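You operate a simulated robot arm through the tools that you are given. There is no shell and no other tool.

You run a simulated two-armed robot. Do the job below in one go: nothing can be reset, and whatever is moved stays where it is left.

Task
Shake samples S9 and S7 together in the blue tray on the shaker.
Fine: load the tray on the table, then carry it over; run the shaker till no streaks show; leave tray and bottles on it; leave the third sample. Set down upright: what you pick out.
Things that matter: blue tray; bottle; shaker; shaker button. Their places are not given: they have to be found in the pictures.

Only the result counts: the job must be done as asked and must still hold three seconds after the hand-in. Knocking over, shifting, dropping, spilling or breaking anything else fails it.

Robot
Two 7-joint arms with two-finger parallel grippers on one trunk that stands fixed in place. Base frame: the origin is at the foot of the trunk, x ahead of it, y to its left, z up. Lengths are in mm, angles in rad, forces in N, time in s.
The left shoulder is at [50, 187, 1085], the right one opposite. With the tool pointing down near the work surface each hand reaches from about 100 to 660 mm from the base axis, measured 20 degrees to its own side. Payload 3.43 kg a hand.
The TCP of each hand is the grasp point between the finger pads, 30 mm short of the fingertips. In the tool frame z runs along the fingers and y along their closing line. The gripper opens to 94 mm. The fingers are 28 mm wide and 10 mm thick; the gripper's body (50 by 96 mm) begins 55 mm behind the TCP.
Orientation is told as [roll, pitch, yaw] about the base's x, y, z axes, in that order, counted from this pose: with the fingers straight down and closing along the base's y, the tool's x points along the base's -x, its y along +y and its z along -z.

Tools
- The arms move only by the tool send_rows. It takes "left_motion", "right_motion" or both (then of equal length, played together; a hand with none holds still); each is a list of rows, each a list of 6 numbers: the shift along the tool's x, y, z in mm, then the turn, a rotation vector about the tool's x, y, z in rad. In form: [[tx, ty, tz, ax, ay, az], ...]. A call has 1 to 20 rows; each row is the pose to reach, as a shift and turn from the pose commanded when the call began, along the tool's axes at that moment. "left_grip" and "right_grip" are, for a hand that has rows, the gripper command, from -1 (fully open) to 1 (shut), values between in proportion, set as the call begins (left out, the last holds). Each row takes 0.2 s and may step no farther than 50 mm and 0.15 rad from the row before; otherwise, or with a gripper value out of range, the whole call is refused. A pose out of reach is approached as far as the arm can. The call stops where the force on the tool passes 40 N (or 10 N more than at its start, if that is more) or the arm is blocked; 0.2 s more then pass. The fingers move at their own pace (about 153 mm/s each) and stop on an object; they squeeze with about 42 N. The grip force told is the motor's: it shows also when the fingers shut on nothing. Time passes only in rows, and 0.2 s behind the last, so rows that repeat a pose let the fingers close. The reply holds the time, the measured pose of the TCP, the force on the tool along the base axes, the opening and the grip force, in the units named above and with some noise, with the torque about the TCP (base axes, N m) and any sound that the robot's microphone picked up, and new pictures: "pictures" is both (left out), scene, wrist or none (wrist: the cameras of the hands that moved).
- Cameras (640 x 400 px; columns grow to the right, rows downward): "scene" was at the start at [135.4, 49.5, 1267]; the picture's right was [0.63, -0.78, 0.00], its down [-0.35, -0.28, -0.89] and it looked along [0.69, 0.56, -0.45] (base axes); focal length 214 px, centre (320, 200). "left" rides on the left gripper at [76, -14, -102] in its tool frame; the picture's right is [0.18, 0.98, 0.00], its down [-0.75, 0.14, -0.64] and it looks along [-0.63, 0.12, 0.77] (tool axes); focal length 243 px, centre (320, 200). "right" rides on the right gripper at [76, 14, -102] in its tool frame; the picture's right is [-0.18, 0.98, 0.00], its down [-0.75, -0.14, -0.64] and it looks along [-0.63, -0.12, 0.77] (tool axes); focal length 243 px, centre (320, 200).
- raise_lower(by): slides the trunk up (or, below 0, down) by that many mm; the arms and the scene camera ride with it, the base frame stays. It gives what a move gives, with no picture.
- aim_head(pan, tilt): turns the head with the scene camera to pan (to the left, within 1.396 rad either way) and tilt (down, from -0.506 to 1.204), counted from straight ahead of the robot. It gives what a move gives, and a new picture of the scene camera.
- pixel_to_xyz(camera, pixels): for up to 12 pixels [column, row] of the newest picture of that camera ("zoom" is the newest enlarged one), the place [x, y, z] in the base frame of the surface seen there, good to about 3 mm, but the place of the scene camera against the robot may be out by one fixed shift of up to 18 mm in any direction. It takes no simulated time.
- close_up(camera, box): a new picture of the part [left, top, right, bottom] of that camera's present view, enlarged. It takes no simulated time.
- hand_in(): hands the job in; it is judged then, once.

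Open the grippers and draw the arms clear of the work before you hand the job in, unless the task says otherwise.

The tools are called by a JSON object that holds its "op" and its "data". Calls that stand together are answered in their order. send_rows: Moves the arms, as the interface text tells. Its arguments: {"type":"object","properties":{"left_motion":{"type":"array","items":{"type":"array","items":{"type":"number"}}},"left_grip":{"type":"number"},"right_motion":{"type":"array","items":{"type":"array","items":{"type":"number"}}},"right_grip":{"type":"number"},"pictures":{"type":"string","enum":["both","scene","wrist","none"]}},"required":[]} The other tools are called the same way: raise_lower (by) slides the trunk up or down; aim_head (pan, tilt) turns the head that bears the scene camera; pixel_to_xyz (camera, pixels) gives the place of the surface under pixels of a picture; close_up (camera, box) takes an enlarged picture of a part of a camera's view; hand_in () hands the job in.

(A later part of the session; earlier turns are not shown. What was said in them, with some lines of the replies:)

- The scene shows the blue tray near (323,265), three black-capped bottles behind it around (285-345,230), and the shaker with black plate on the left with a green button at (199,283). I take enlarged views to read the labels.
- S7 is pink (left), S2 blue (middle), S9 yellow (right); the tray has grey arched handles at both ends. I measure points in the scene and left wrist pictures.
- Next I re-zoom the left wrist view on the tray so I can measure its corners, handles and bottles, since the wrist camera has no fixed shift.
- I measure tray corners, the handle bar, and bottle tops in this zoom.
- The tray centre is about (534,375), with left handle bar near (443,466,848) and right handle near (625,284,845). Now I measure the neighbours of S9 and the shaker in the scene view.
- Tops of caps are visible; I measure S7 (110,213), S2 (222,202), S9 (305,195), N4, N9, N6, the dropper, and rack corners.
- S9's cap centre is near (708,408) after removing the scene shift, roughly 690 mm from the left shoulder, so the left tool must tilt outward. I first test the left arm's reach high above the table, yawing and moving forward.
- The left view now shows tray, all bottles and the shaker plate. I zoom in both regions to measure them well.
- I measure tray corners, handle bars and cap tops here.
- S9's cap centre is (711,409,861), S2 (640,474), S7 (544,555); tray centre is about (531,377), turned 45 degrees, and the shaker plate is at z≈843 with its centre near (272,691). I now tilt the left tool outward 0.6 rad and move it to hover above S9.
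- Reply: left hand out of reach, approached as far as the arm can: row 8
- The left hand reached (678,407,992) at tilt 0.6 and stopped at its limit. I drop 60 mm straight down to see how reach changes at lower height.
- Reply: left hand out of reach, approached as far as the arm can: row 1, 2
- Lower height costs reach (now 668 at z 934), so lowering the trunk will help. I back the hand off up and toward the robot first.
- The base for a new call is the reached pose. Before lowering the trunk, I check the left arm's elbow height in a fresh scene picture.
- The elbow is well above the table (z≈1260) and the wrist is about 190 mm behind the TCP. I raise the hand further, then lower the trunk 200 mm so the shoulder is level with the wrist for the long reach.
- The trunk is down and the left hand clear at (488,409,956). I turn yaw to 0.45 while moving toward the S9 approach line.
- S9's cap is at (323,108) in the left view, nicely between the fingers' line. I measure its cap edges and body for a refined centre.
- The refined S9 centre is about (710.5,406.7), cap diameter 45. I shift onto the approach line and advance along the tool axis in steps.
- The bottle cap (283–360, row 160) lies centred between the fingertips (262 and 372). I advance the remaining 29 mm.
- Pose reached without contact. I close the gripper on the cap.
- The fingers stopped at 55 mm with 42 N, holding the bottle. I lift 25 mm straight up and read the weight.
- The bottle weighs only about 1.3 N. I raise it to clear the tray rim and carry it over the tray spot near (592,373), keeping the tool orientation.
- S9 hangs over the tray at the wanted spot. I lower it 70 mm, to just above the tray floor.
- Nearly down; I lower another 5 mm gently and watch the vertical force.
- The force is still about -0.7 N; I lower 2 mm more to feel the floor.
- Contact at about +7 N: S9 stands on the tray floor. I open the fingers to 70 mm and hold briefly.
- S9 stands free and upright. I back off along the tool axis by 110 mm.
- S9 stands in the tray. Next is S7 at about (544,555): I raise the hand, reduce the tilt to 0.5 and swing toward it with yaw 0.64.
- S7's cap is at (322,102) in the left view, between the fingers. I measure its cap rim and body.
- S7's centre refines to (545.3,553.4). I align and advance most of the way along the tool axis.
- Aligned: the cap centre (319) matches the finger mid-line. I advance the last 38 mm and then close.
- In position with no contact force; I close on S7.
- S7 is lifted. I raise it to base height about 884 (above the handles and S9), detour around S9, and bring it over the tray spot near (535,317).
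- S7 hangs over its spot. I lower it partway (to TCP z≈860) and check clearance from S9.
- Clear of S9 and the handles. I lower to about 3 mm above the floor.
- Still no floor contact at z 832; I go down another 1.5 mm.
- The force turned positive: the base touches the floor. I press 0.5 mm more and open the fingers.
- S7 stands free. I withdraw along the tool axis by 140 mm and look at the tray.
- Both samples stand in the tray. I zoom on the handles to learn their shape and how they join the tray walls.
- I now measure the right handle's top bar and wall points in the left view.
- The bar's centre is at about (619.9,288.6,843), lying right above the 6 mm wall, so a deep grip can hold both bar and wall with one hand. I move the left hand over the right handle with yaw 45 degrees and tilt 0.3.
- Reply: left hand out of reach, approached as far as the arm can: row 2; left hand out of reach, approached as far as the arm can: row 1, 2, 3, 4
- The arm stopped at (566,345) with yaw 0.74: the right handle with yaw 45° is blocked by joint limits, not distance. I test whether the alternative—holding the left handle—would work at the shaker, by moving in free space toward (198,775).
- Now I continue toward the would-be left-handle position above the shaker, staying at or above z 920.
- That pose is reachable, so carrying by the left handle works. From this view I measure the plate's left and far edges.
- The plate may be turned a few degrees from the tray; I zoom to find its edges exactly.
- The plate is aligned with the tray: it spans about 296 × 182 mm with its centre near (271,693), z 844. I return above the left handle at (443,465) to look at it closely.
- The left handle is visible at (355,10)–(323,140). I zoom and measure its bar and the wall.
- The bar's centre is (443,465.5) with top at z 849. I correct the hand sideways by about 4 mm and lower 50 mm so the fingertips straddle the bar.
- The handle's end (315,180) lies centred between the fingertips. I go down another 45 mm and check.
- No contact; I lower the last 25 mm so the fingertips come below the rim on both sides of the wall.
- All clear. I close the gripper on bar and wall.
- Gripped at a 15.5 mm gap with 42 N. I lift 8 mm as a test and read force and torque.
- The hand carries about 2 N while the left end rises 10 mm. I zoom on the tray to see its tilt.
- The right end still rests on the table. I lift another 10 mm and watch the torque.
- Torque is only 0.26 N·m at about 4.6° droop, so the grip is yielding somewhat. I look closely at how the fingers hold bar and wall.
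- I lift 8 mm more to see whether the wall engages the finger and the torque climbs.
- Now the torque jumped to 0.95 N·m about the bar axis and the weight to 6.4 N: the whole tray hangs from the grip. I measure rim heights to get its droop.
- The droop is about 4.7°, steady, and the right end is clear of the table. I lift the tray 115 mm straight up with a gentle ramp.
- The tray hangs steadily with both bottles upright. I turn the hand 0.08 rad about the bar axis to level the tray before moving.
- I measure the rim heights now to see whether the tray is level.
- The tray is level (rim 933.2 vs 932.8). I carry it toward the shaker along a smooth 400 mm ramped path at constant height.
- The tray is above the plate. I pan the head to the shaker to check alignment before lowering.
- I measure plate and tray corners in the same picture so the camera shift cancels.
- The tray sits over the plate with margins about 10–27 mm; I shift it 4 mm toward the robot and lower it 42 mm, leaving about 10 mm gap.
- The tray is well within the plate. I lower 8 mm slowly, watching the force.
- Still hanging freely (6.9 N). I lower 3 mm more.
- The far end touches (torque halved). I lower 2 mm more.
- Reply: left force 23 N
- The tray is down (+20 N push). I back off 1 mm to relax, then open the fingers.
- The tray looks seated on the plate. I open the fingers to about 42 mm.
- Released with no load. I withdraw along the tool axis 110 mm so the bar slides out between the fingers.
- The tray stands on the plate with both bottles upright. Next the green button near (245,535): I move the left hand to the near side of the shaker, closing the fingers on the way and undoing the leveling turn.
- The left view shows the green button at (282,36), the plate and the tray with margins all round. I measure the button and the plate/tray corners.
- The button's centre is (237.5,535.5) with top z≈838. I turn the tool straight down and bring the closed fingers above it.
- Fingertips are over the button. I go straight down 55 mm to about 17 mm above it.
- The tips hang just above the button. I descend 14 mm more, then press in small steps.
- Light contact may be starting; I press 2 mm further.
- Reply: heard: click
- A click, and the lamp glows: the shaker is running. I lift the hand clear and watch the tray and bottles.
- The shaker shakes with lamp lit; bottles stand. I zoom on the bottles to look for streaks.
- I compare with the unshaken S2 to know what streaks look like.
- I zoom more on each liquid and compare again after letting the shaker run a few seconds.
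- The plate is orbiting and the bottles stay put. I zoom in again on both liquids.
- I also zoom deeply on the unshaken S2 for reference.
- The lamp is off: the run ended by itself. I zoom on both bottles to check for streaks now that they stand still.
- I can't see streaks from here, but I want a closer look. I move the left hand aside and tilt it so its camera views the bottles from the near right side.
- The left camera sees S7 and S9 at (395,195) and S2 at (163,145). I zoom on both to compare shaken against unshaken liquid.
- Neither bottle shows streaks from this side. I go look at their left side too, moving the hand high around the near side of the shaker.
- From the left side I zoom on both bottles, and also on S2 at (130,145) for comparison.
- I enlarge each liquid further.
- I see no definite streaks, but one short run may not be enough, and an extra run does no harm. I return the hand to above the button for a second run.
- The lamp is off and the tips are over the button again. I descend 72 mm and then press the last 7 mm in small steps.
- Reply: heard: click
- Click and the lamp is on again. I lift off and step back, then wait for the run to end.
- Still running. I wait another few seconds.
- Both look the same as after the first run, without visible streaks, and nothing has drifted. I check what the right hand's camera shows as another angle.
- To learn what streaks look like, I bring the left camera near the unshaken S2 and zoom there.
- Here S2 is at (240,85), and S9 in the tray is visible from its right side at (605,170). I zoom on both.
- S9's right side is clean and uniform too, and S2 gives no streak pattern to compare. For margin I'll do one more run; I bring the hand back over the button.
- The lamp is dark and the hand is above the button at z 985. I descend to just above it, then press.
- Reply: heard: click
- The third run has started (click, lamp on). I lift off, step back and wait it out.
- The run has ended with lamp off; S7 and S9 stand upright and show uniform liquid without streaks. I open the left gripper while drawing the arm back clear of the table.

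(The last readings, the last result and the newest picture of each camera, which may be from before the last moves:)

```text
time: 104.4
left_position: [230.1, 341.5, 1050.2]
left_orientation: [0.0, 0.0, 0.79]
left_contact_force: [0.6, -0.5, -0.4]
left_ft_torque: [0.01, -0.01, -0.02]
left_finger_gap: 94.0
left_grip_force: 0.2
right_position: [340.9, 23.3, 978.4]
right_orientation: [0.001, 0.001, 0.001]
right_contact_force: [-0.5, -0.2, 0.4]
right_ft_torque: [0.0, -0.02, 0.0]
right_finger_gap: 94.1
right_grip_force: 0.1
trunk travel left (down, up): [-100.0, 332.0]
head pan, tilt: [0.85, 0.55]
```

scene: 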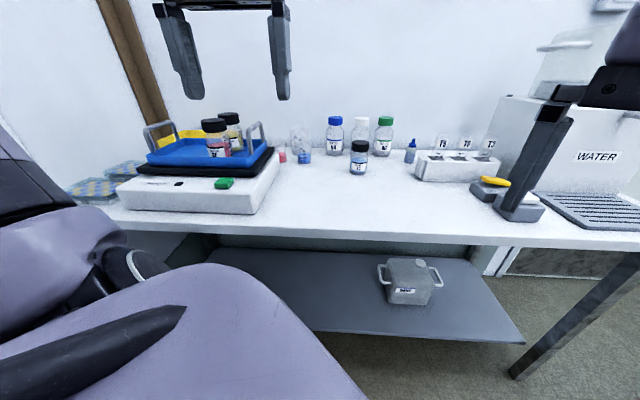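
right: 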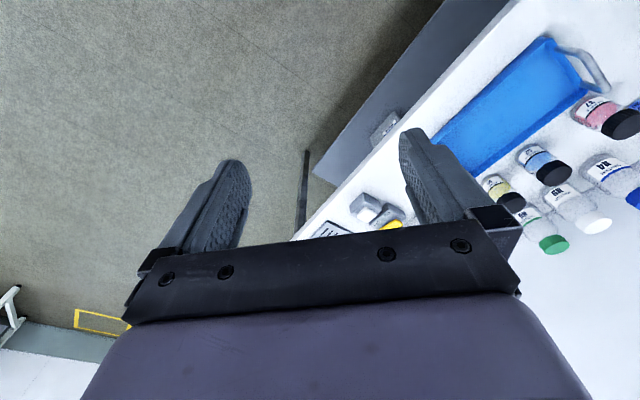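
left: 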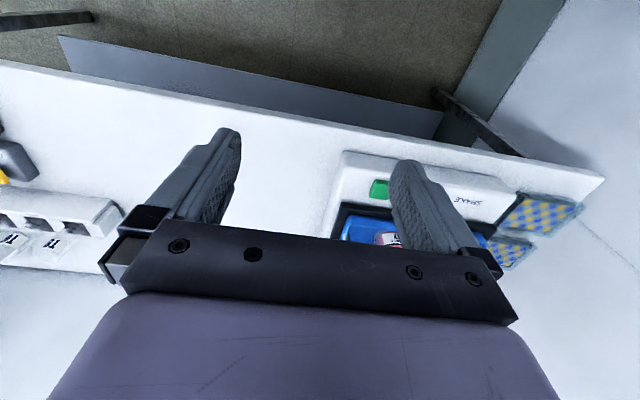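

Everything else stands in place: S2 alone on the table, water bottles, rack and beakers untouched. I take one last zoom on the tray with the two samples.

{"op": "close_up", "data": {"camera": "scene", "box": [130, 95, 290, 215]}}

{"op": "close_up", "data": {"camera": "scene", "box": [195, 105, 250, 165]}}

```text
3.33 times, centred on (210, 155) of scene
```

zoom: 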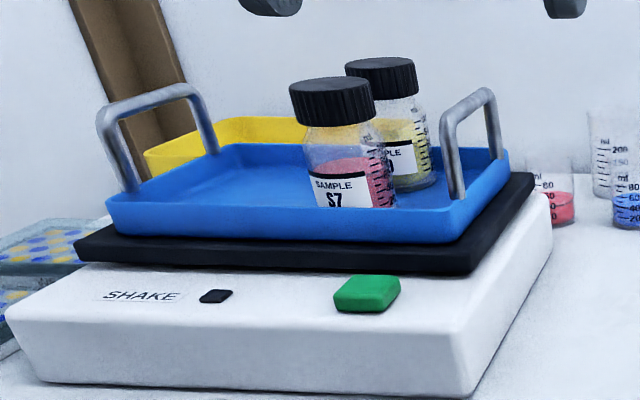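

```text
6.67 times, centred on (222, 135) of scene
```

zoom: 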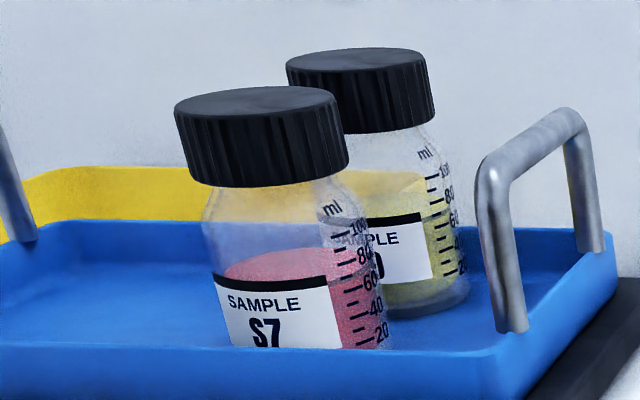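

The tray with S7 and S9 stands on the stopped shaker, both bottles are upright and free of streaks, S2 is where it was, the grippers are open and the arms clear. I hand the job in.

{"op": "hand_in", "data": {}}

```text
The job is handed in.
```

I shook S9 and S7 together in the blue tray on the shaker, and the job is handed in. I don't have the judging result.

- **Loading and carrying:** I loaded both bottles into the tray on the table. Then I carried the tray over by its left handle with one hand, because the right arm couldn't reach the shaker. The bottles stayed upright the whole way.
- **Shaking:** Each press of the button runs the shaker for about 4–5 seconds before it stops by itself. I pressed it three times, and it was off at hand-in.
- **Streaks:** I saw none in either bottle, but this check is weaker than I'd like. I only viewed them from the front and sides. I also couldn't make out streaks in the unshaken S2, so I had nothing to compare against and ran the shaker twice more than the pictures called for.
- **Left behind:** Tray and bottles stayed in place on the shaker plate. S2 was not touched, and the last picture showed everything else on the table where it was. Both grippers are open and the arms are clear.
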